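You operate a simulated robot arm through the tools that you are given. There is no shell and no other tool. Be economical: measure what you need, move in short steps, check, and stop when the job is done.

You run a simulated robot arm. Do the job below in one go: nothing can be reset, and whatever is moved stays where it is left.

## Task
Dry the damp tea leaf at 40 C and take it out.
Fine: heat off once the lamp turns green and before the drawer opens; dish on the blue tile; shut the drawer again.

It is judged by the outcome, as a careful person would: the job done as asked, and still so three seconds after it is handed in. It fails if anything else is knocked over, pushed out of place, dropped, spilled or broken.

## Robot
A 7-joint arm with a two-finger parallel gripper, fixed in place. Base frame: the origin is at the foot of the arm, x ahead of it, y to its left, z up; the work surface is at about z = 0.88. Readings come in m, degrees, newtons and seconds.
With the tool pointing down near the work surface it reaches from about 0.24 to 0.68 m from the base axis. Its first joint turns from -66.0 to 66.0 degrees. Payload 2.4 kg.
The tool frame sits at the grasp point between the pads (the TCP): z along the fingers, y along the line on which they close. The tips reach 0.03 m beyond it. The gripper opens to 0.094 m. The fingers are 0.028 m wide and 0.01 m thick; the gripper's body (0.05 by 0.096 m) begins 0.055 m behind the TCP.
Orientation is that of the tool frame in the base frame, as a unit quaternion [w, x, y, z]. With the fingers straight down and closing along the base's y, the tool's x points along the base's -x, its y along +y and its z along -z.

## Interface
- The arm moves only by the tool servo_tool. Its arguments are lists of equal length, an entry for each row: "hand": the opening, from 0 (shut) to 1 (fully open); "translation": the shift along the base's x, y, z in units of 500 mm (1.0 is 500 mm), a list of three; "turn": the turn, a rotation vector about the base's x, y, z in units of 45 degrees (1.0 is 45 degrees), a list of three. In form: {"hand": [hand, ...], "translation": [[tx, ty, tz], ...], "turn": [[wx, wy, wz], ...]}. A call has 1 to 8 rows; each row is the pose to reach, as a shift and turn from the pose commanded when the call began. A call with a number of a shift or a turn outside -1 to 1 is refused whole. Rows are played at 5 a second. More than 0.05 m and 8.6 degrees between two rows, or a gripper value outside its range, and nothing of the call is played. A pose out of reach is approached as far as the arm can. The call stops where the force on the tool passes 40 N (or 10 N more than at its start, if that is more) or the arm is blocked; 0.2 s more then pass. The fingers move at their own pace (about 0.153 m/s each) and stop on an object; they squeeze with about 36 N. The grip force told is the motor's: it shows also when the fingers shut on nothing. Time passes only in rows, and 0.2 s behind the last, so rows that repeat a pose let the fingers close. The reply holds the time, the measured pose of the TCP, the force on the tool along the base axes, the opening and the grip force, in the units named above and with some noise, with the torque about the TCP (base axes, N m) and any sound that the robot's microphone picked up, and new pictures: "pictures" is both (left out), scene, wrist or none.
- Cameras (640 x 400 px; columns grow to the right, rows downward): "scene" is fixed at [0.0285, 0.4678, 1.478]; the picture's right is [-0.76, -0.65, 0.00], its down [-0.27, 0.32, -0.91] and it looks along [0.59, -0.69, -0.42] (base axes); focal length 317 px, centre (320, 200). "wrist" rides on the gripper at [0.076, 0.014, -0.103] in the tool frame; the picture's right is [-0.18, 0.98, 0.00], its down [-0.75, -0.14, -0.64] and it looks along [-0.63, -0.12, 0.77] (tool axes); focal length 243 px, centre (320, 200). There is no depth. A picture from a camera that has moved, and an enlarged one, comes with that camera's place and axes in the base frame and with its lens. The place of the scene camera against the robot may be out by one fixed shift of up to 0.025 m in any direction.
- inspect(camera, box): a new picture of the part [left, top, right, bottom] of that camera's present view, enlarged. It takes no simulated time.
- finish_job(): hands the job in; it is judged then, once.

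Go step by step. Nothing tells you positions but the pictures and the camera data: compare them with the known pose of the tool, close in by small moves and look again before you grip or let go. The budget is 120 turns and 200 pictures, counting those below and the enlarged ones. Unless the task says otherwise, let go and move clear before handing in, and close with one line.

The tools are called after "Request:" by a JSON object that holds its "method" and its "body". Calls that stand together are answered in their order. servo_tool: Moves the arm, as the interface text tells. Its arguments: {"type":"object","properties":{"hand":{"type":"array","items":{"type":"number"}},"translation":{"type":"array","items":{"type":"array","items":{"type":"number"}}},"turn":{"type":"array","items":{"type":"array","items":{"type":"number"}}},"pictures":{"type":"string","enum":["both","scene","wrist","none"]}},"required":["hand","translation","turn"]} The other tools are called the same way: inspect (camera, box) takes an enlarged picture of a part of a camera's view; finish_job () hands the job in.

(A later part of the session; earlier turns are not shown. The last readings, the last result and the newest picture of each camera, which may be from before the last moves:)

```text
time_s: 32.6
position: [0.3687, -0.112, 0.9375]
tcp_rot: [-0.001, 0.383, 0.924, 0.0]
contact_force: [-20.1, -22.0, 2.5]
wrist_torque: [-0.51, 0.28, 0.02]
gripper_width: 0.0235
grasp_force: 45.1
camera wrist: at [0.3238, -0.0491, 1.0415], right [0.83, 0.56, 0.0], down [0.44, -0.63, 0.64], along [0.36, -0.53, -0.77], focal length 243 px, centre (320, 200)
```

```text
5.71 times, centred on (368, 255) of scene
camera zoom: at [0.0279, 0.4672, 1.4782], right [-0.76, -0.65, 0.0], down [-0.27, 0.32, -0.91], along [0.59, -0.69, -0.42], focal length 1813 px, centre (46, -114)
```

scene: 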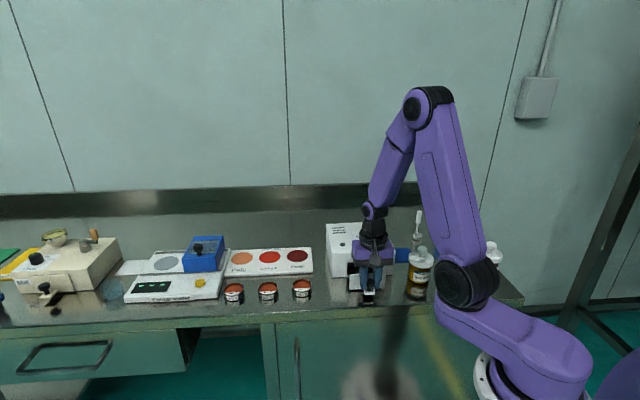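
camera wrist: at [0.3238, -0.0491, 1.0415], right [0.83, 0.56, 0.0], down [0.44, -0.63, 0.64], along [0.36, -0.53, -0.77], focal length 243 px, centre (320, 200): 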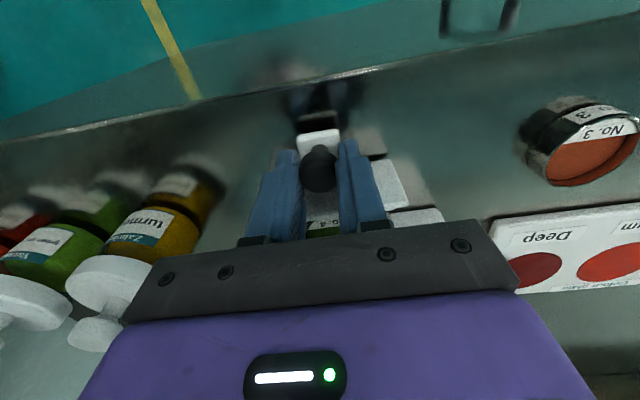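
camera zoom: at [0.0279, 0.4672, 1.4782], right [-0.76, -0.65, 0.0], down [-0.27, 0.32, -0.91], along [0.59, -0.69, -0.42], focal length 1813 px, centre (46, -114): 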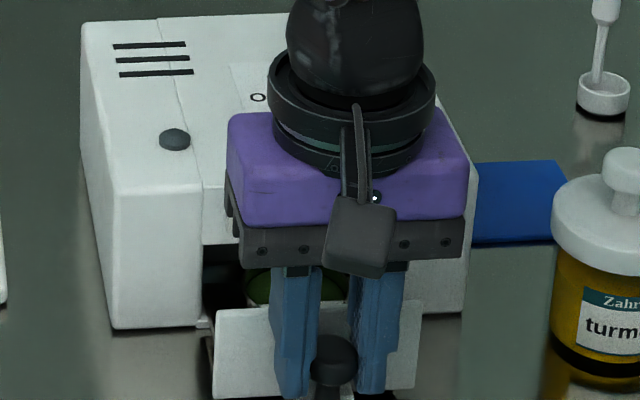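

The drawer has slid out about 53 mm and a green dish is visible. I'll correct the sideways offset and pull further.

Request:
{"method": "servo_tool", "body": {"hand": [0, 0, 0, 0, 0], "translation": [[-0.0027, -0.0027, 0], [-0.0167, 0.0115, 0], [-0.0307, 0.0258, 0], [-0.0447, 0.04, 0], [-0.0447, 0.04, 0]], "turn": [[0, 0, 0], [0, 0, 0], [0, 0, 0], [0, 0, 0], [0, 0, 0]], "pictures": "both"}}

Request:
{"method": "inspect", "body": {"camera": "scene", "box": [320, 230, 416, 300]}}

```text
time_s: 33.8
position: [0.3474, -0.0922, 0.9376]
tcp_rot: [-0.001, 0.381, 0.925, 0.001]
contact_force: [-11.7, -12.8, -30.0]
wrist_torque: [-0.49, -0.16, 0.05]
gripper_width: 0.0231
grasp_force: 44.6
camera wrist: at [0.3026, -0.0284, 1.0414], right [0.82, 0.57, 0.0], down [0.44, -0.63, 0.64], along [0.36, -0.53, -0.77], focal length 243 px, centre (320, 200)
```

scene: 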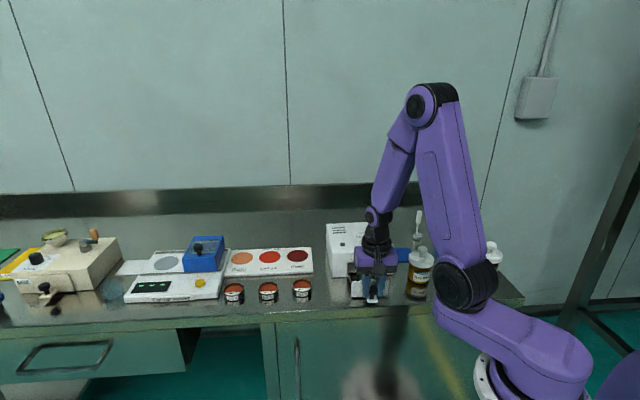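
wrist: 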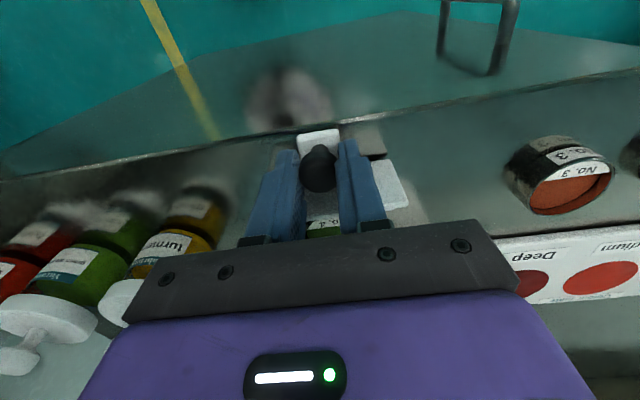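

```text
5.71 times, centred on (368, 265) of scene
camera zoom: at [0.0285, 0.4674, 1.4781], right [-0.76, -0.65, 0.0], down [-0.27, 0.32, -0.91], along [0.59, -0.69, -0.42], focal length 1813 px, centre (46, -171)
```

zoom: 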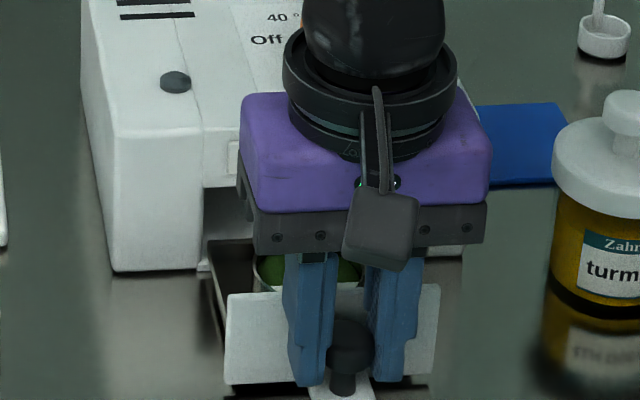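

The drawer is out about 83 mm. I'll try another 20 mm and see whether it hits its stop.

Request:
{"method": "servo_tool", "body": {"hand": [0, 0, 0, 0], "translation": [[-0.0015, -0.0015, -0.002], [-0.0155, 0.013, -0.002], [-0.0295, 0.0275, -0.002], [-0.0295, 0.0275, -0.002]], "turn": [[0, 0, 0], [0, 0, 0], [0, 0, 0], [0, 0, 0]], "pictures": "none"}}

Request:
{"method": "inspect", "body": {"camera": "scene", "box": [320, 230, 416, 300]}}

```text
time_s: 34.8
position: [0.3362, -0.081, 0.9378]
tcp_rot: [0.008, 0.383, 0.924, 0.0]
contact_force: [9.6, -33.7, 15.6]
wrist_torque: [-0.73, -0.26, 0.05]
gripper_width: 0.0234
grasp_force: 45.1
```

```text
5.71 times, centred on (368, 265) of scene
camera zoom: at [0.0286, 0.4669, 1.4783], right [-0.76, -0.65, 0.0], down [-0.27, 0.32, -0.91], along [0.59, -0.69, -0.42], focal length 1813 px, centre (46, -171)
```

zoom: 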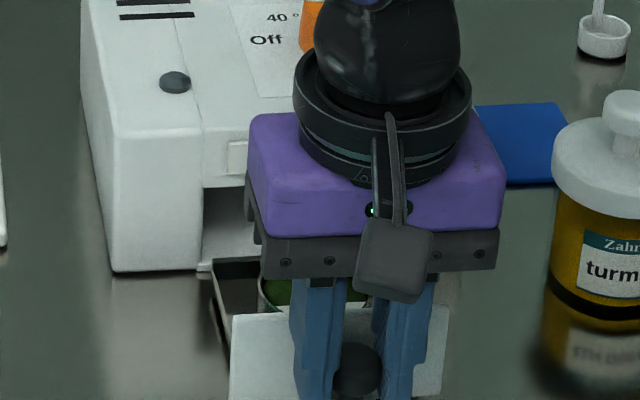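

The drawer reached its stop at about 0.10 m. I'll release, rise and look into it.

Request:
{"method": "servo_tool", "body": {"hand": [0.7, 0.7, 0.7, 0.7, 0.7, 0.7, 0.7], "translation": [[0.003, -0.003, 0], [0.003, -0.003, 0], [0.003, -0.003, 0.05], [0.003, -0.003, 0.12], [0.003, -0.003, 0.2], [0.003, -0.003, 0.28], [0.003, -0.003, 0.3]], "turn": [[0, 0, 0], [0, 0, 0], [0, 0, 0], [0, 0, 0], [0, 0, 0], [0, 0, 0], [0, 0, 0]], "pictures": "both"}}

Request:
{"method": "inspect", "body": {"camera": "wrist", "box": [220, 60, 420, 185]}}

Request:
{"method": "inspect", "body": {"camera": "scene", "box": [320, 230, 416, 300]}}

```text
time_s: 36.4
position: [0.3328, -0.0808, 1.0858]
tcp_rot: [0.0, 0.381, 0.924, 0.0]
contact_force: [-0.5, 0.5, 0.3]
wrist_torque: [0.03, 0.01, 0.0]
gripper_width: 0.0658
grasp_force: 0.0
camera wrist: at [0.2887, -0.0163, 1.1895], right [0.82, 0.57, 0.0], down [0.43, -0.63, 0.64], along [0.36, -0.53, -0.77], focal length 243 px, centre (320, 200)
```

scene: 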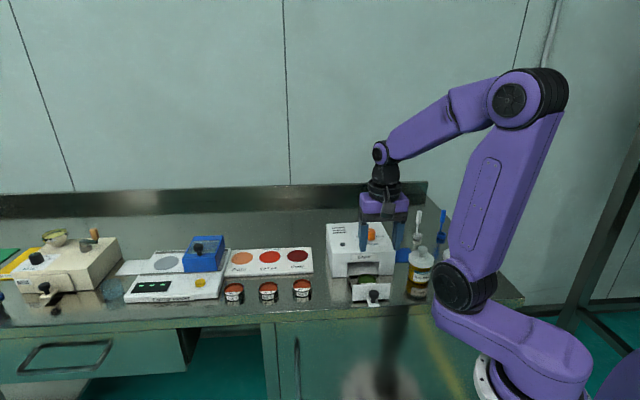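
wrist: 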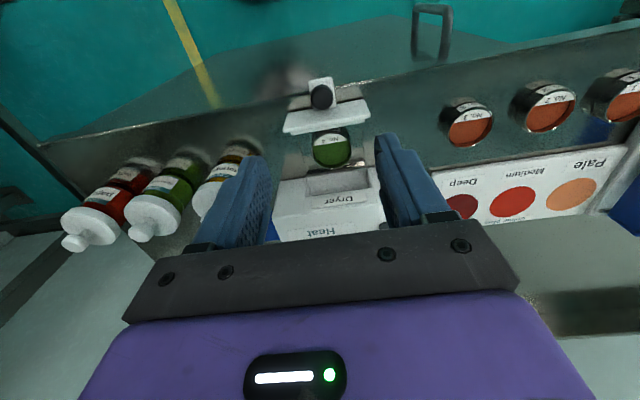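

```text
3.20 times, centred on (320, 122) of wrist
camera zoom: at [0.2887, -0.0163, 1.1895], right [0.82, 0.57, 0.0], down [0.43, -0.63, 0.64], along [0.36, -0.53, -0.77], focal length 776 px, centre (320, 448)
```

zoom: 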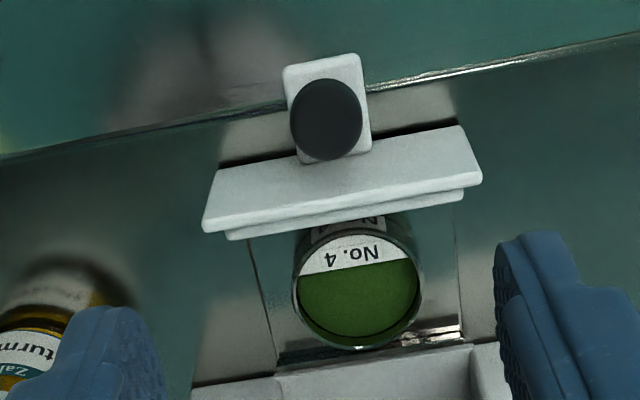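

```text
5.71 times, centred on (368, 265) of scene
camera zoom: at [0.0285, 0.4678, 1.478], right [-0.76, -0.65, 0.0], down [-0.27, 0.32, -0.91], along [0.59, -0.69, -0.42], focal length 1813 px, centre (46, -171)
```

zoom: 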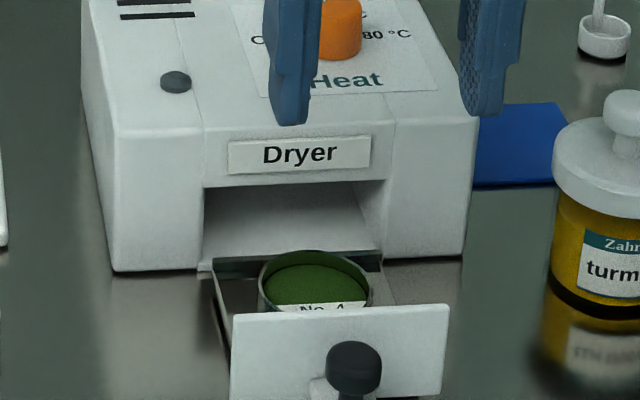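

The dish No. 4 rim is near (0.385, -0.132, z≈0.912) and about 51 mm across, centred in the tray. I'll hover over it with a 60 mm opening.

Request:
{"method": "servo_tool", "body": {"hand": [0.7, 0.7, 0.64, 0.64, 0.64], "translation": [[0.035, -0.034, 0], [0.07, -0.068, 0], [0.105, -0.1015, -0.05], [0.105, -0.1015, -0.12], [0.105, -0.1015, -0.12]], "turn": [[0, 0, 0], [0, 0, 0], [0, 0, 0], [0, 0, 0], [0, 0, 0]], "pictures": "both"}}

Request:
{"method": "inspect", "body": {"camera": "wrist", "box": [220, 60, 420, 185]}}

Request:
{"method": "inspect", "body": {"camera": "scene", "box": [320, 230, 416, 300]}}

```text
time_s: 37.6
position: [0.3858, -0.1322, 1.0259]
tcp_rot: [-0.001, 0.382, 0.924, 0.0]
contact_force: [0.3, -0.4, 0.4]
wrist_torque: [-0.01, -0.02, 0.0]
gripper_width: 0.0603
grasp_force: 0.1
camera wrist: at [0.3409, -0.0681, 1.129], right [0.82, 0.57, 0.0], down [0.43, -0.63, 0.64], along [0.36, -0.53, -0.77], focal length 243 px, centre (320, 200)
```

scene: 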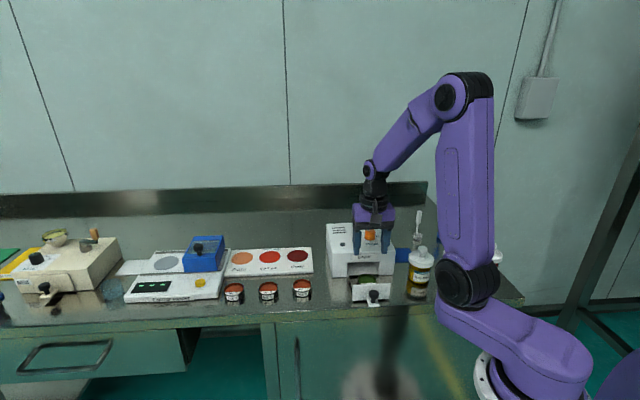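
wrist: 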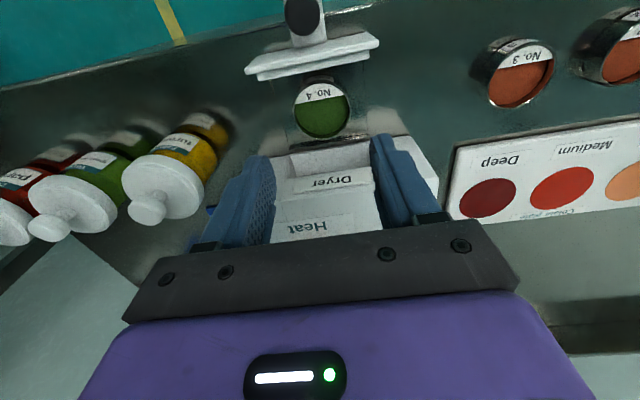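

```text
3.20 times, centred on (320, 122) of wrist
camera zoom: at [0.3409, -0.0681, 1.129], right [0.82, 0.57, 0.0], down [0.43, -0.63, 0.64], along [0.36, -0.53, -0.77], focal length 776 px, centre (320, 448)
```

zoom: 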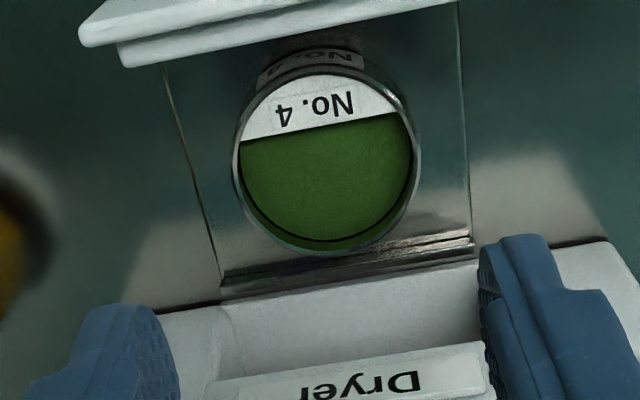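

```text
5.71 times, centred on (368, 265) of scene
camera zoom: at [0.0285, 0.4678, 1.478], right [-0.76, -0.65, 0.0], down [-0.27, 0.32, -0.91], along [0.59, -0.69, -0.42], focal length 1813 px, centre (46, -171)
```

zoom: 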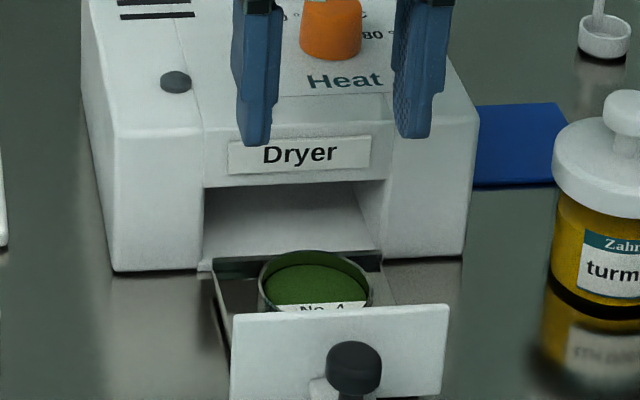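

The gripper is centred over the dish. I'll descend to grip the upper rim.

Request:
{"method": "servo_tool", "body": {"hand": [0.64, 0.64, 0.64, 0.64, 0.64, 0.64], "translation": [[0, 0.001, -0.05], [0, 0.001, -0.1], [0, 0.001, -0.14], [0, 0.001, -0.17], [0, 0.001, -0.196], [0, 0.001, -0.196]], "turn": [[0, 0, 0], [0, 0, 0], [0, 0, 0], [0, 0, 0], [0, 0, 0], [0, 0, 0]], "pictures": "both"}}

Request:
{"method": "inspect", "body": {"camera": "scene", "box": [320, 230, 416, 300]}}

Request:
{"method": "inspect", "body": {"camera": "wrist", "box": [220, 100, 420, 225]}}

```text
time_s: 39.0
position: [0.3863, -0.1321, 0.9292]
tcp_rot: [0.0, 0.382, 0.924, 0.0]
contact_force: [-0.3, -0.3, -0.3]
wrist_torque: [-0.04, 0.0, 0.0]
gripper_width: 0.0602
grasp_force: 0.1
camera wrist: at [0.3419, -0.0677, 1.032], right [0.82, 0.57, 0.0], down [0.43, -0.63, 0.64], along [0.36, -0.53, -0.77], focal length 243 px, centre (320, 200)
```

scene: 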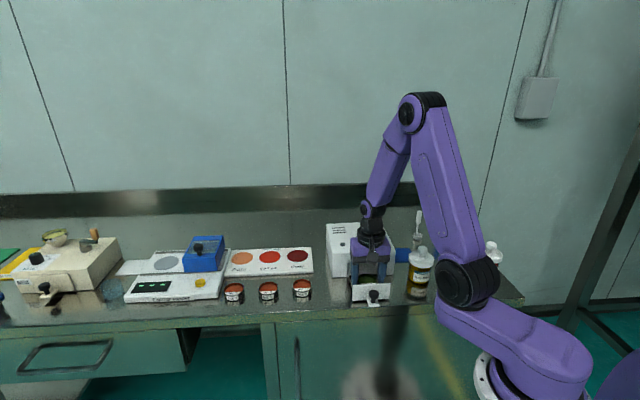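
wrist: 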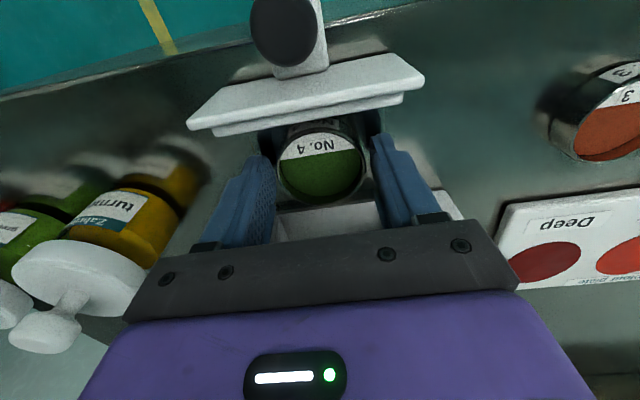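

```text
5.71 times, centred on (368, 265) of scene
camera zoom: at [0.0285, 0.4678, 1.478], right [-0.76, -0.65, 0.0], down [-0.27, 0.32, -0.91], along [0.59, -0.69, -0.42], focal length 1813 px, centre (46, -171)
```

zoom: 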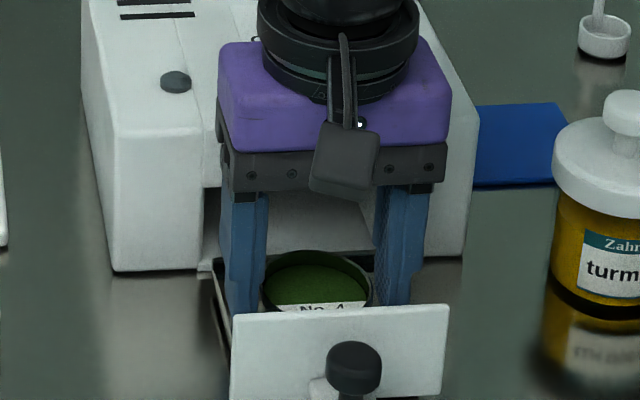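

```text
3.20 times, centred on (320, 162) of wrist
camera zoom: at [0.3419, -0.0677, 1.032], right [0.82, 0.57, 0.0], down [0.43, -0.63, 0.64], along [0.36, -0.53, -0.77], focal length 776 px, centre (320, 320)
```

zoom: 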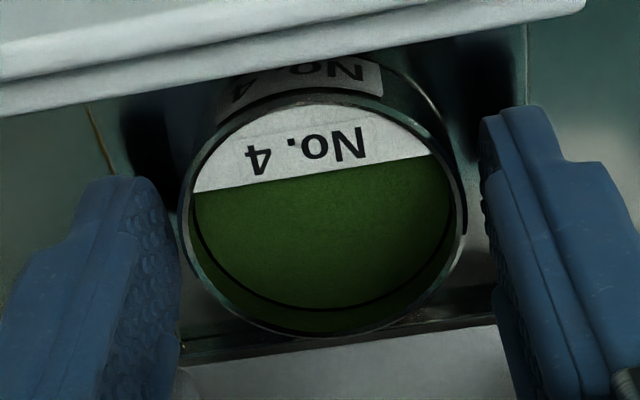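

Centred; now I'll close gently on the dish.

Request:
{"method": "servo_tool", "body": {"hand": [0.6, 0.5, 0.4, 0.4, 0.4], "translation": [[-0.001, 0, -0.006], [-0.001, 0, -0.006], [-0.001, 0, -0.006], [-0.001, 0, -0.006], [-0.001, 0, -0.006]], "turn": [[0, 0, 0], [0, 0, 0], [0, 0, 0], [0, 0, 0], [0, 0, 0]], "pictures": "none"}}

```text
time_s: 40.2
position: [0.3873, -0.132, 0.9256]
tcp_rot: [0.0, 0.382, 0.924, 0.0]
contact_force: [-0.6, -0.5, 9.2]
wrist_torque: [-0.06, 0.1, 0.03]
gripper_width: 0.0528
grasp_force: 36.2
```

The dish is gripped (width 0.053). I'll lift it gently.

Request:
{"method": "servo_tool", "body": {"hand": [0.4, 0.4, 0.4, 0.4, 0.4, 0.4, 0.4], "translation": [[0, 0, 0.01], [0, 0, 0.04], [0, 0, 0.08], [0, 0, 0.13], [0, 0, 0.19], [0, 0, 0.25], [0, 0, 0.28]], "turn": [[0, 0, 0], [0, 0, 0], [0, 0, 0], [0, 0, 0], [0, 0, 0], [0, 0, 0], [0, 0, 0]], "pictures": "both"}}

Request:
{"method": "inspect", "body": {"camera": "scene", "box": [320, 190, 448, 300]}}

```text
time_s: 41.8
position: [0.3868, -0.1296, 1.0674]
tcp_rot: [0.0, 0.381, 0.924, 0.001]
contact_force: [0.4, -0.4, -0.3]
wrist_torque: [0.02, 0.01, 0.01]
gripper_width: 0.0525
grasp_force: 36.5
camera wrist: at [0.3412, -0.0664, 1.1697], right [0.82, 0.57, 0.0], down [0.43, -0.63, 0.64], along [0.36, -0.53, -0.77], focal length 243 px, centre (320, 200)
```

scene: 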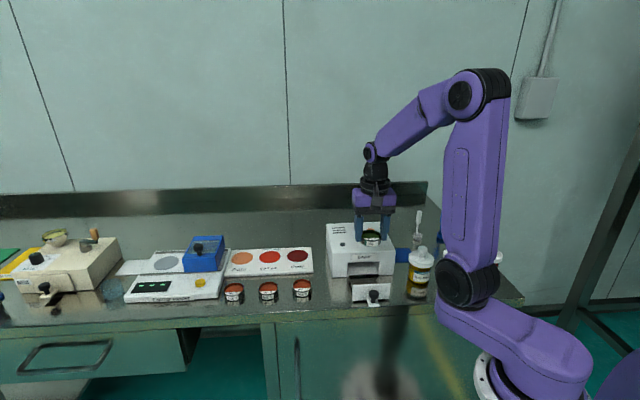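
wrist: 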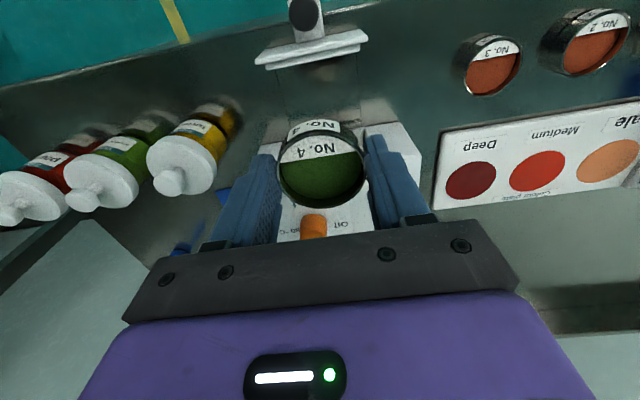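

```text
3.64 times, centred on (384, 245) of scene
camera zoom: at [0.0285, 0.4678, 1.478], right [-0.76, -0.65, 0.0], down [-0.27, 0.32, -0.91], along [0.59, -0.69, -0.42], focal length 1154 px, centre (87, 36)
```

zoom: 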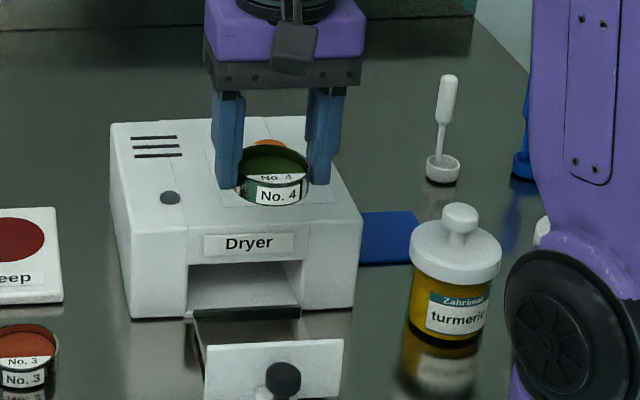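

The dish is held level. I'll carry it over the dryer toward the tile while turning the gripper +90°.

Request:
{"method": "servo_tool", "body": {"hand": [0.4, 0.4, 0.4, 0.4, 0.4, 0.4, 0.4], "translation": [[0, -0.01, 0], [0, -0.04, 0], [0, -0.08, 0], [0, -0.12, 0], [0, -0.16, 0], [0, -0.19, 0], [0, -0.208, 0]], "turn": [[0, 0, 0.08], [0, 0, 0.24], [0, 0, 0.4], [0, 0, 0.56], [0, 0, 0.72], [0, 0, 0.88], [0, 0, 1.0]], "pictures": "none"}}

Request:
{"method": "servo_tool", "body": {"hand": [0.4, 0.4, 0.4, 0.4, 0.4, 0.4, 0.4], "translation": [[0, -0.01, 0], [0, -0.04, 0], [0, -0.08, 0], [0, -0.12, 0], [0, -0.16, 0], [0, -0.19, 0], [0, -0.208, 0]], "turn": [[0, 0, 0.12], [0, 0, 0.28], [0, 0, 0.44], [0, 0, 0.6], [0, 0, 0.76], [0, 0, 0.92], [0, 0, 1.0]], "pictures": "both"}}

Request:
{"method": "inspect", "body": {"camera": "scene", "box": [340, 190, 468, 300]}}

```text
time_s: 43.4
position: [0.3861, -0.2333, 1.0661]
tcp_rot: [0.0, -0.002, 1.0, 0.0]
contact_force: [-0.1, 0.4, 0.5]
wrist_torque: [-0.02, 0.02, 0.02]
gripper_width: 0.0526
grasp_force: 35.4
```

```text
time_s: 45.0
position: [0.388, -0.3385, 1.0638]
tcp_rot: [0.0, -0.384, 0.923, 0.0]
contact_force: [0.3, -0.7, 0.0]
wrist_torque: [0.01, -0.01, -0.02]
gripper_width: 0.0524
grasp_force: 36.2
camera wrist: at [0.3223, -0.3816, 1.1687], right [-0.57, 0.82, 0.0], down [0.63, 0.44, 0.64], along [0.53, 0.36, -0.77], focal length 243 px, centre (320, 200)
```

scene: 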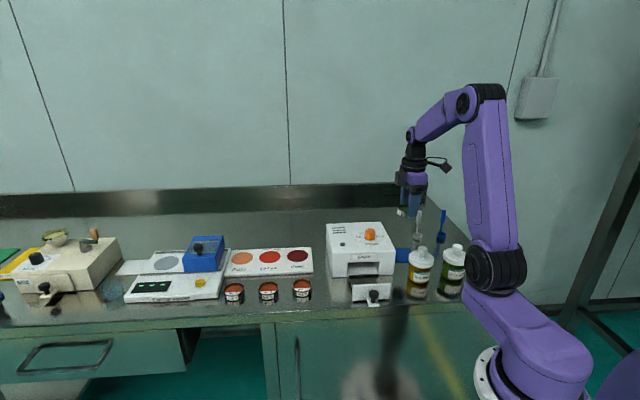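
wrist: 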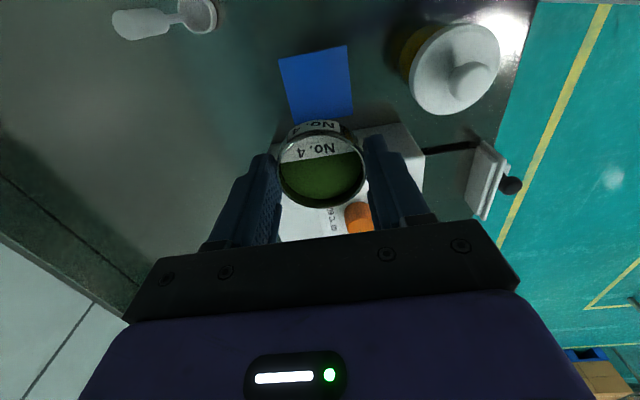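

```text
3.64 times, centred on (404, 245) of scene
camera zoom: at [0.0285, 0.4678, 1.478], right [-0.76, -0.65, 0.0], down [-0.27, 0.32, -0.91], along [0.59, -0.69, -0.42], focal length 1154 px, centre (14, 36)
```

zoom: 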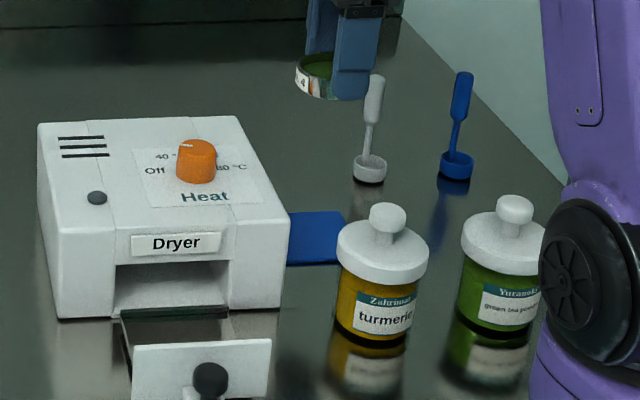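

The tile centre is at about (0.387, -0.341). I'll lower the dish towards it.

Request:
{"method": "servo_tool", "body": {"hand": [0.4, 0.4, 0.4, 0.4, 0.4, 0.4, 0.4], "translation": [[0.002, -0.005, -0.03], [0.002, -0.005, -0.08], [0.002, -0.005, -0.13], [0.002, -0.005, -0.18], [0.002, -0.005, -0.22], [0.002, -0.005, -0.245], [0.002, -0.005, -0.25]], "turn": [[0, 0, 0], [0, 0, 0], [0, 0, 0], [0, 0, 0], [0, 0, 0], [0, 0, 0], [0, 0, 0]], "pictures": "both"}}

Request:
{"method": "inspect", "body": {"camera": "scene", "box": [340, 190, 468, 300]}}

Request:
{"method": "inspect", "body": {"camera": "wrist", "box": [220, 80, 420, 205]}}

```text
time_s: 46.6
position: [0.3874, -0.3417, 0.9402]
tcp_rot: [0.0, -0.384, 0.923, 0.0]
contact_force: [-0.6, -0.2, -0.5]
wrist_torque: [0.03, 0.04, 0.05]
gripper_width: 0.0524
grasp_force: 35.9
camera wrist: at [0.3225, -0.3858, 1.044], right [-0.57, 0.82, 0.0], down [0.63, 0.43, 0.64], along [0.53, 0.36, -0.77], focal length 243 px, centre (320, 200)
```

scene: 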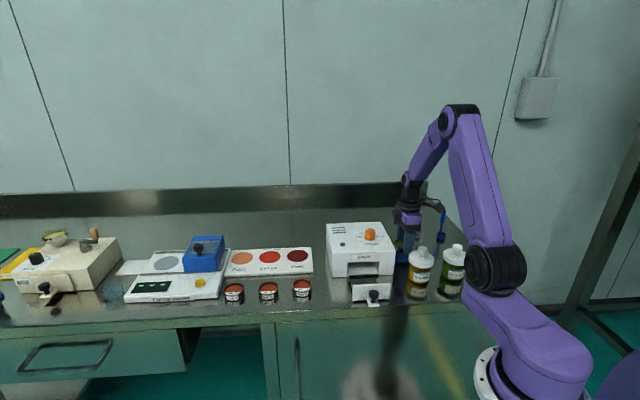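
wrist: 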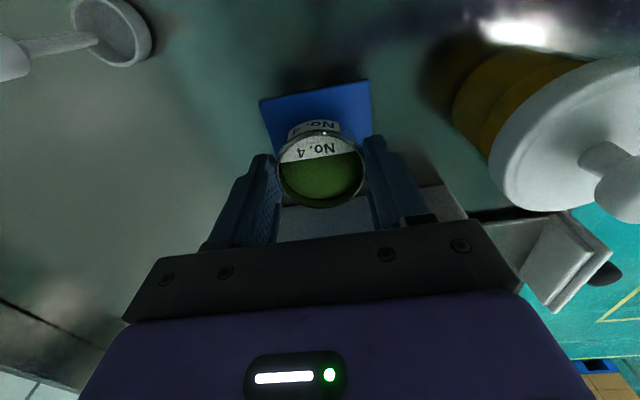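

```text
3.64 times, centred on (404, 245) of scene
camera zoom: at [0.0285, 0.4678, 1.478], right [-0.76, -0.65, 0.0], down [-0.27, 0.32, -0.91], along [0.59, -0.69, -0.42], focal length 1154 px, centre (14, 36)
```

zoom: 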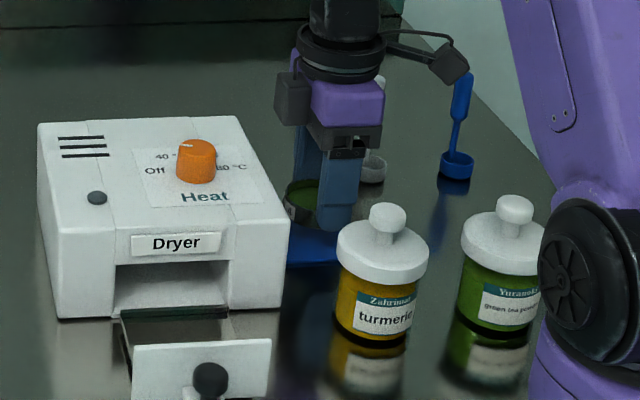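

```text
3.20 times, centred on (320, 142) of wrist
camera zoom: at [0.3225, -0.3858, 1.044], right [-0.57, 0.82, 0.0], down [0.63, 0.43, 0.64], along [0.53, 0.36, -0.77], focal length 776 px, centre (320, 384)
```

zoom: 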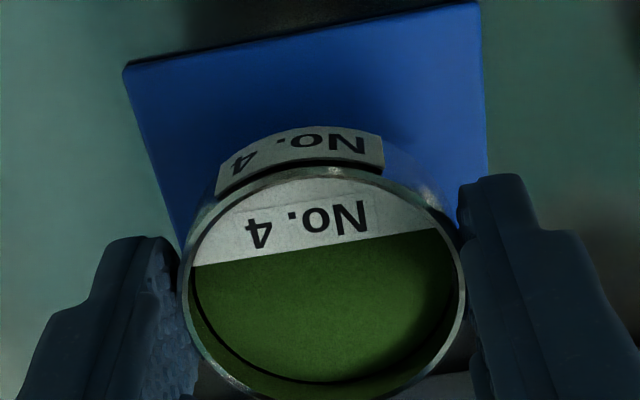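

The dish is about 5 mm off-centre, so I'll shift slightly and lower in small steps, watching the force.

Request:
{"method": "servo_tool", "body": {"hand": [0.4, 0.4, 0.4, 0.4], "translation": [[0.005, 0.007, 0], [0.005, 0.007, -0.01], [0.005, 0.007, -0.02], [0.005, 0.007, -0.024]], "turn": [[0, 0, 0], [0, 0, 0], [0, 0, 0], [0, 0, 0]], "pictures": "none"}}

Request:
{"method": "servo_tool", "body": {"hand": [0.4, 0.4], "translation": [[0, 0, -0.004], [0, 0, -0.004]], "turn": [[0, 0, 0], [0, 0, 0]], "pictures": "wrist"}}

Request:
{"method": "inspect", "body": {"camera": "wrist", "box": [220, 80, 420, 205]}}

```text
time_s: 47.6
position: [0.3893, -0.339, 0.9285]
tcp_rot: [0.0, -0.384, 0.923, -0.001]
contact_force: [1.0, 0.3, -0.1]
wrist_torque: [-0.01, -0.02, -0.01]
gripper_width: 0.0527
grasp_force: 35.9
```

```text
time_s: 48.2
position: [0.3903, -0.3382, 0.9254]
tcp_rot: [0.0, -0.383, 0.924, -0.001]
contact_force: [0.8, -0.3, 0.1]
wrist_torque: [0.02, 0.02, 0.0]
gripper_width: 0.0524
grasp_force: 36.0
camera wrist: at [0.325, -0.3817, 1.0297], right [-0.57, 0.82, 0.0], down [0.63, 0.43, 0.64], along [0.53, 0.36, -0.77], focal length 243 px, centre (320, 200)
```

wrist: 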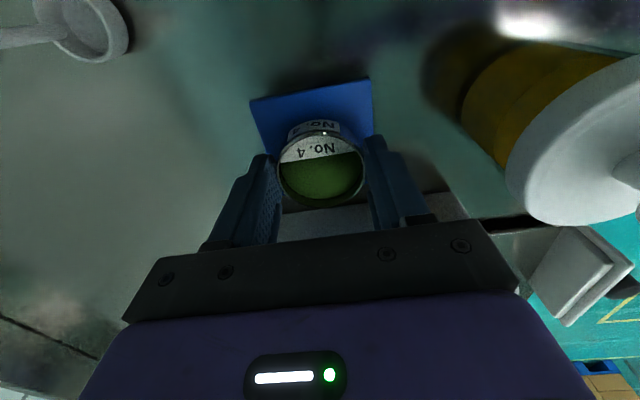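

```text
3.20 times, centred on (320, 142) of wrist
camera zoom: at [0.325, -0.3817, 1.0297], right [-0.57, 0.82, 0.0], down [0.63, 0.43, 0.64], along [0.53, 0.36, -0.77], focal length 776 px, centre (320, 384)
```

zoom: 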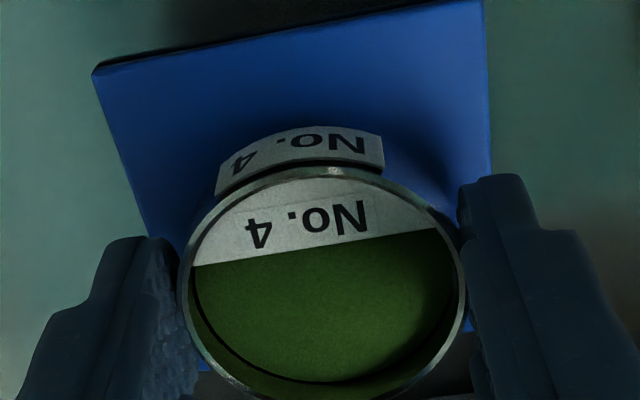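

Still no contact, so I'll keep lowering in fine steps.

Request:
{"method": "servo_tool", "body": {"hand": [0.4, 0.4], "translation": [[0, 0, -0.003], [0, 0, -0.006]], "turn": [[0, 0, 0], [0, 0, 0]], "pictures": "none"}}

Request:
{"method": "servo_tool", "body": {"hand": [0.4, 0.4], "translation": [[0, 0, -0.002], [0, 0, -0.004]], "turn": [[0, 0, 0], [0, 0, 0]], "pictures": "none"}}

Request:
{"method": "inspect", "body": {"camera": "scene", "box": [372, 220, 436, 270]}}

```text
time_s: 48.8
position: [0.3888, -0.3396, 0.9237]
tcp_rot: [0.0, -0.383, 0.924, 0.0]
contact_force: [0.8, 0.7, -0.6]
wrist_torque: [0.0, -0.01, 0.03]
gripper_width: 0.0523
grasp_force: 36.0
```

```text
time_s: 49.4
position: [0.3895, -0.3386, 0.9225]
tcp_rot: [0.0, -0.384, 0.923, 0.0]
contact_force: [0.3, -0.1, 0.0]
wrist_torque: [-0.02, 0.03, 0.02]
gripper_width: 0.0525
grasp_force: 36.3
```

```text
8.00 times, centred on (404, 245) of scene
camera zoom: at [0.0285, 0.4678, 1.478], right [-0.76, -0.65, 0.0], down [-0.27, 0.32, -0.91], along [0.59, -0.69, -0.42], focal length 2538 px, centre (-352, -160)
```

zoom: 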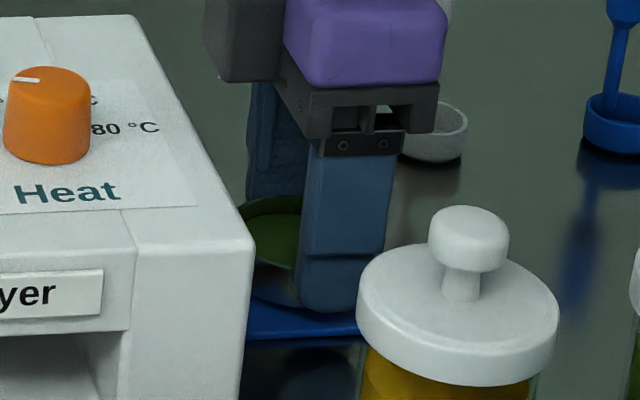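

Request:
{"method": "servo_tool", "body": {"hand": [0.4, 0.4], "translation": [[0, 0, -0.002], [0, 0, -0.004]], "turn": [[0, 0, 0], [0, 0, 0]], "pictures": "none"}}

Request:
{"method": "servo_tool", "body": {"hand": [0.4, 0.4], "translation": [[0, 0, -0.002], [0, 0, -0.003]], "turn": [[0, 0, 0], [0, 0, 0]], "pictures": "none"}}

```text
time_s: 50.0
position: [0.39, -0.3385, 0.9199]
tcp_rot: [0.0, -0.383, 0.924, 0.0]
contact_force: [0.3, 0.6, -0.2]
wrist_torque: [0.02, 0.0, -0.01]
gripper_width: 0.0524
grasp_force: 36.1
```

```text
time_s: 50.6
position: [0.3896, -0.3385, 0.9186]
tcp_rot: [0.001, -0.384, 0.923, -0.001]
contact_force: [-3.1, 1.8, 13.3]
wrist_torque: [0.1, 0.11, -0.01]
gripper_width: 0.0528
grasp_force: 36.3
```

Contact with the tile registers at 13 N. I'll open the fingers slowly and look.

Request:
{"method": "servo_tool", "body": {"hand": [0.58, 0.62, 0.68, 0.68], "translation": [[0, 0, 0.001], [0, 0, 0.001], [0, 0, 0.001], [0, 0, 0.002]], "turn": [[0, 0, 0], [0, 0, 0], [0, 0, 0], [0, 0, 0]], "pictures": "wrist"}}

Request:
{"method": "servo_tool", "body": {"hand": [0.68, 0.68, 0.68, 0.68, 0.68, 0.68], "translation": [[0, 0, 0.02], [0, 0, 0.05], [0, 0, 0.1], [0, 0, 0.18], [0, 0, 0.26], [0, 0, 0.34]], "turn": [[0, 0, 0], [0, 0, 0], [0, 0, 0], [0, 0, 0], [0, 0, 0], [0, 0, 0]], "pictures": "both"}}

Request:
{"method": "inspect", "body": {"camera": "wrist", "box": [220, 20, 420, 145]}}

Request:
{"method": "inspect", "body": {"camera": "scene", "box": [372, 220, 436, 270]}}

```text
time_s: 51.6
position: [0.3901, -0.3379, 0.9192]
tcp_rot: [0.0, -0.383, 0.924, 0.0]
contact_force: [0.2, -0.5, -0.4]
wrist_torque: [0.02, -0.01, 0.01]
gripper_width: 0.0641
grasp_force: 0.1
camera wrist: at [0.3249, -0.3813, 1.0223], right [-0.57, 0.82, 0.0], down [0.63, 0.43, 0.64], along [0.53, 0.36, -0.77], focal length 243 px, centre (320, 200)
```

wrist: 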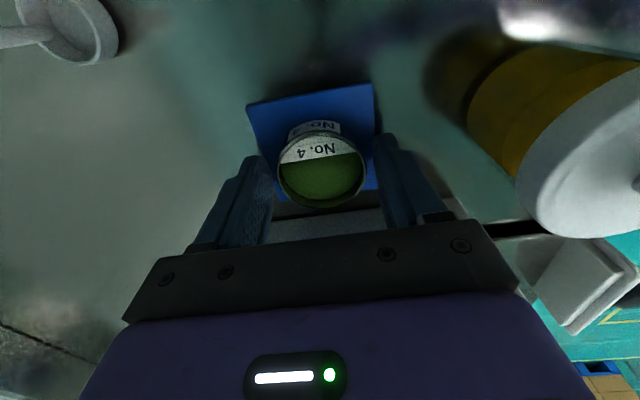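

```text
time_s: 53.0
position: [0.3913, -0.3392, 1.0903]
tcp_rot: [0.0, -0.383, 0.924, 0.001]
contact_force: [0.4, 0.2, -0.7]
wrist_torque: [0.0, -0.02, 0.02]
gripper_width: 0.0641
grasp_force: 0.1
camera wrist: at [0.3266, -0.3823, 1.1944], right [-0.57, 0.82, 0.0], down [0.63, 0.43, 0.64], along [0.53, 0.36, -0.77], focal length 243 px, centre (320, 200)
```

scene: 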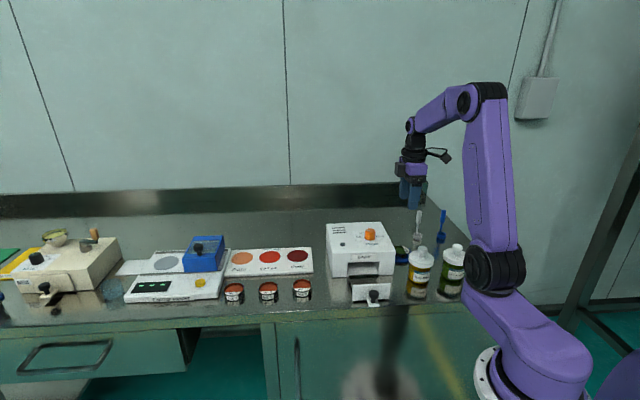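
wrist: 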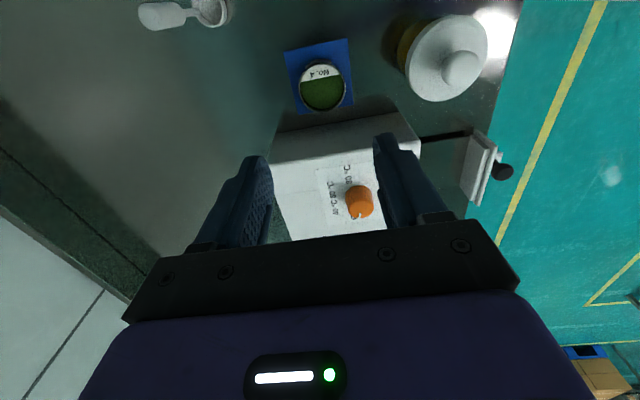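

```text
3.20 times, centred on (320, 82) of wrist
camera zoom: at [0.3266, -0.3823, 1.1944], right [-0.57, 0.82, 0.0], down [0.63, 0.43, 0.64], along [0.53, 0.36, -0.77], focal length 776 px, centre (320, 576)
```

zoom: 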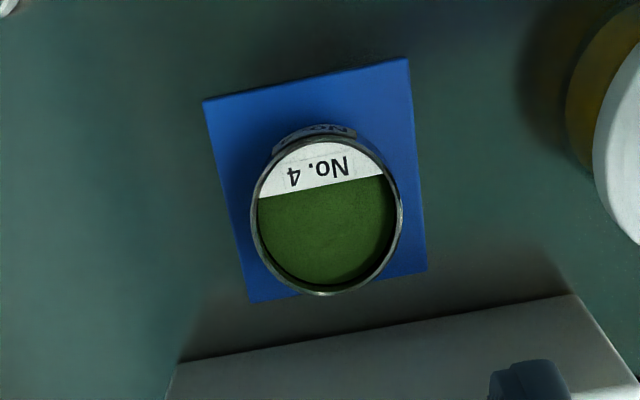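

```text
8.00 times, centred on (404, 245) of scene
camera zoom: at [0.0285, 0.4678, 1.478], right [-0.76, -0.65, 0.0], down [-0.27, 0.32, -0.91], along [0.59, -0.69, -0.42], focal length 2538 px, centre (-352, -160)
```

zoom: 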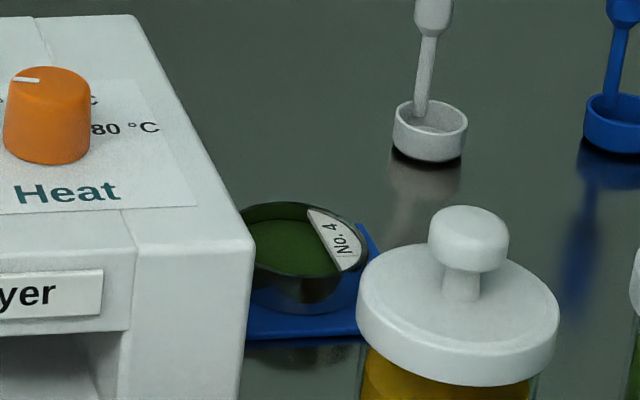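

The dish sits well within the blue tile. Now I'll return to the drawer knob to shut the drawer.

Request:
{"method": "servo_tool", "body": {"hand": [0.64, 0.64, 0.64, 0.64, 0.64, 0.64, 0.64], "translation": [[0, 0.03, 0], [0, 0.07, 0], [0, 0.11, 0], [0, 0.15, 0], [0, 0.19, 0], [0, 0.23, 0], [0, 0.258, 0]], "turn": [[0, 0, -0.12], [0, 0, -0.28], [0, 0, -0.44], [0, 0, -0.6], [0, 0, -0.76], [0, 0, -0.9], [0, 0, -1.0]], "pictures": "none"}}

Request:
{"method": "servo_tool", "body": {"hand": [0.64, 0.64, 0.64, 0.64, 0.64, 0.64, 0.64, 0.64], "translation": [[-0.01, 0.04, 0], [-0.03, 0.08, 0], [-0.05, 0.12, 0], [-0.07, 0.16, 0], [-0.09, 0.2, 0], [-0.11, 0.24, 0], [-0.113, 0.258, -0.02], [-0.113, 0.258, -0.08]], "turn": [[0, 0, -0.12], [0, 0, -0.28], [0, 0, -0.44], [0, 0, -0.6], [0, 0, -0.76], [0, 0, -0.9], [0, 0, -1.0], [0, 0, -1.0]], "pictures": "both"}}

Request:
{"method": "inspect", "body": {"camera": "scene", "box": [320, 230, 416, 310]}}

```text
time_s: 54.6
position: [0.3912, -0.2076, 1.0896]
tcp_rot: [0.0, -0.001, 1.0, 0.0]
contact_force: [0.2, -0.1, -0.4]
wrist_torque: [0.0, -0.01, -0.02]
gripper_width: 0.0601
grasp_force: 0.1
```

```text
time_s: 56.4
position: [0.3337, -0.0799, 1.0497]
tcp_rot: [0.0, 0.383, 0.924, 0.001]
contact_force: [0.3, -0.1, -0.6]
wrist_torque: [0.02, -0.05, 0.01]
gripper_width: 0.0602
grasp_force: 0.1
camera wrist: at [0.2894, -0.0142, 1.1529], right [0.82, 0.57, 0.0], down [0.43, -0.63, 0.64], along [0.36, -0.53, -0.77], focal length 243 px, centre (320, 200)
```

scene: 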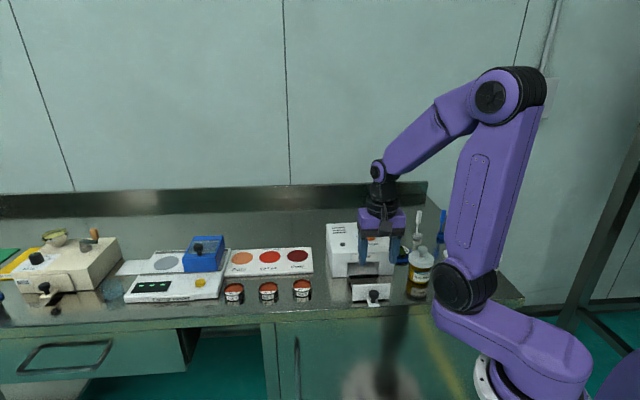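
wrist: 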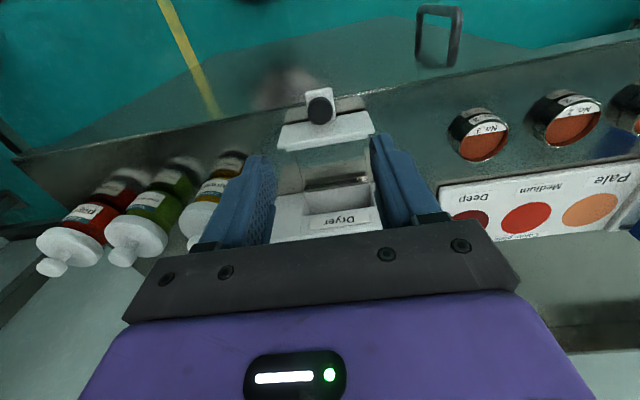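

```text
5.00 times, centred on (368, 270) of scene
camera zoom: at [0.0285, 0.4678, 1.478], right [-0.76, -0.65, 0.0], down [-0.27, 0.32, -0.91], along [0.59, -0.69, -0.42], focal length 1586 px, centre (80, -150)
```

zoom: 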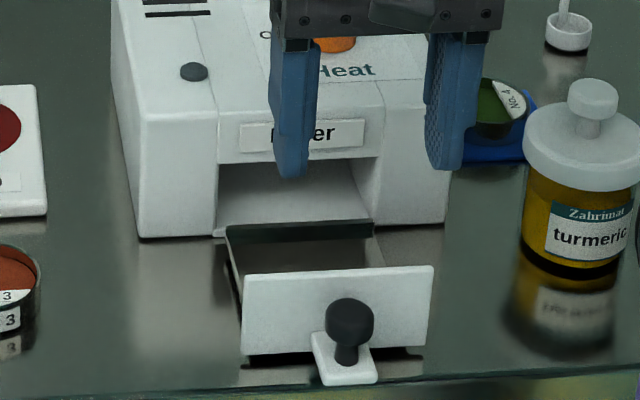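

Aligned over the knob; I'll descend and grip.

Request:
{"method": "servo_tool", "body": {"hand": [0.64, 0.64, 0.64, 0.64, 0.64, 0, 0, 0], "translation": [[0.002, -0.003, -0.06], [0.002, -0.003, -0.12], [0.002, -0.003, -0.17], [0.002, -0.003, -0.2], [0.002, -0.003, -0.225], [0.002, -0.003, -0.225], [0.002, -0.003, -0.225], [0.002, -0.003, -0.225]], "turn": [[0, 0, 0], [0, 0, 0], [0, 0, 0], [0, 0, 0], [0, 0, 0], [0, 0, 0], [0, 0, 0], [0, 0, 0]], "pictures": "none"}}

Request:
{"method": "inspect", "body": {"camera": "scene", "box": [320, 230, 416, 310]}}

```text
time_s: 58.2
position: [0.3353, -0.0818, 0.9358]
tcp_rot: [0.0, 0.381, 0.924, 0.0]
contact_force: [-1.0, -2.7, -7.8]
wrist_torque: [-0.34, -0.37, -0.01]
gripper_width: 0.0237
grasp_force: 44.9
```

```text
5.00 times, centred on (368, 270) of scene
camera zoom: at [0.0285, 0.4677, 1.478], right [-0.76, -0.65, 0.0], down [-0.27, 0.32, -0.91], along [0.59, -0.69, -0.42], focal length 1586 px, centre (80, -150)
```

zoom: 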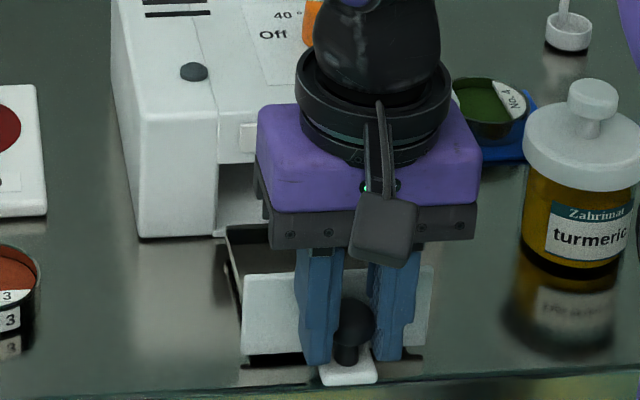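

Gripped. I'll push the drawer in.

Request:
{"method": "servo_tool", "body": {"hand": [0, 0, 0, 0, 0, 0], "translation": [[0.014, -0.014, 0], [0.034, -0.0345, 0], [0.056, -0.0565, 0], [0.078, -0.0785, 0], [0.1, -0.1005, 0], [0.11, -0.1105, 0]], "turn": [[0, 0, 0], [0, 0, 0], [0, 0, 0], [0, 0, 0], [0, 0, 0], [0, 0, 0]], "pictures": "none"}}

```text
time_s: 59.7
position: [0.3915, -0.1352, 0.9372]
tcp_rot: [0.001, 0.38, 0.925, 0.0]
contact_force: [3.3, 3.7, -6.0]
wrist_torque: [0.07, -0.07, -0.1]
gripper_width: 0.0234
grasp_force: 44.8
stopped in row 6: the force on the tool passed its limit at 41 N (the readings are from after the stop); the commanded pose is now the measured one
```

It stopped with about 22 mm left, so I'll take a look.

Request:
{"method": "inspect", "body": {"camera": "scene", "box": [320, 220, 416, 300]}}

Request:
{"method": "inspect", "body": {"camera": "wrist", "box": [220, 80, 420, 240]}}

```text
5.00 times, centred on (368, 260) of scene
camera zoom: at [0.0287, 0.4678, 1.478], right [-0.76, -0.65, 0.0], down [-0.27, 0.32, -0.91], along [0.59, -0.69, -0.42], focal length 1586 px, centre (80, -100)
```

zoom: 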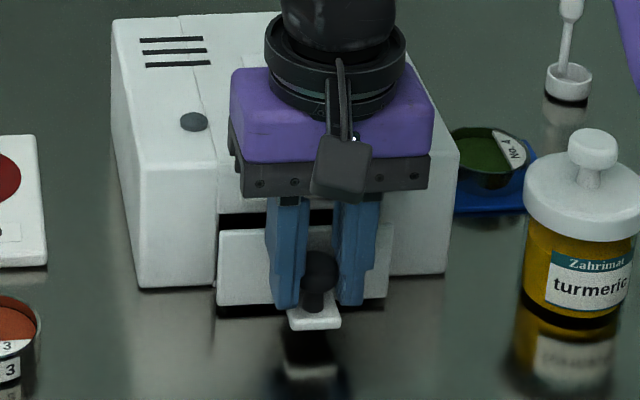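

```text
2.50 times, centred on (320, 160) of wrist
camera zoom: at [0.3455, -0.0719, 1.0401], right [0.82, 0.57, 0.0], down [0.44, -0.63, 0.64], along [0.37, -0.53, -0.77], focal length 606 px, centre (320, 300)
```

zoom: 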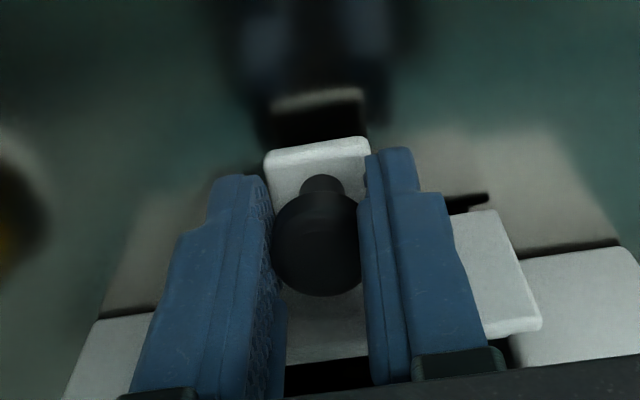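

The drawer looks straight. The stop was likely a load build-up, so I'll continue in smaller steps.

Request:
{"method": "servo_tool", "body": {"hand": [0, 0, 0, 0, 0, 0], "translation": [[0.004, -0.005, 0], [0.009, -0.01, 0], [0.014, -0.015, 0], [0.019, -0.02, 0], [0.024, -0.025, 0], [0.028, -0.029, 0]], "turn": [[0, 0, 0], [0, 0, 0], [0, 0, 0], [0, 0, 0], [0, 0, 0], [0, 0, 0]], "pictures": "none"}}

Request:
{"method": "inspect", "body": {"camera": "scene", "box": [320, 220, 416, 300]}}

```text
time_s: 61.1
position: [0.4015, -0.1479, 0.9375]
tcp_rot: [-0.004, 0.38, 0.925, 0.001]
contact_force: [-9.4, 27.9, 17.7]
wrist_torque: [0.15, -0.16, 0.11]
gripper_width: 0.0234
grasp_force: 44.8
```

```text
5.00 times, centred on (368, 260) of scene
camera zoom: at [0.028, 0.4686, 1.4777], right [-0.76, -0.65, 0.0], down [-0.27, 0.32, -0.91], along [0.59, -0.69, -0.42], focal length 1586 px, centre (80, -100)
```

zoom: 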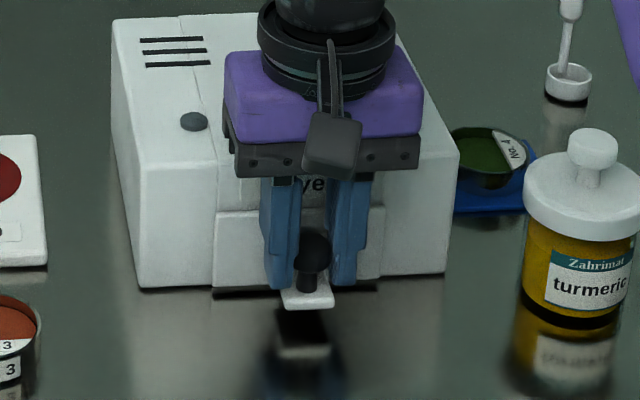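

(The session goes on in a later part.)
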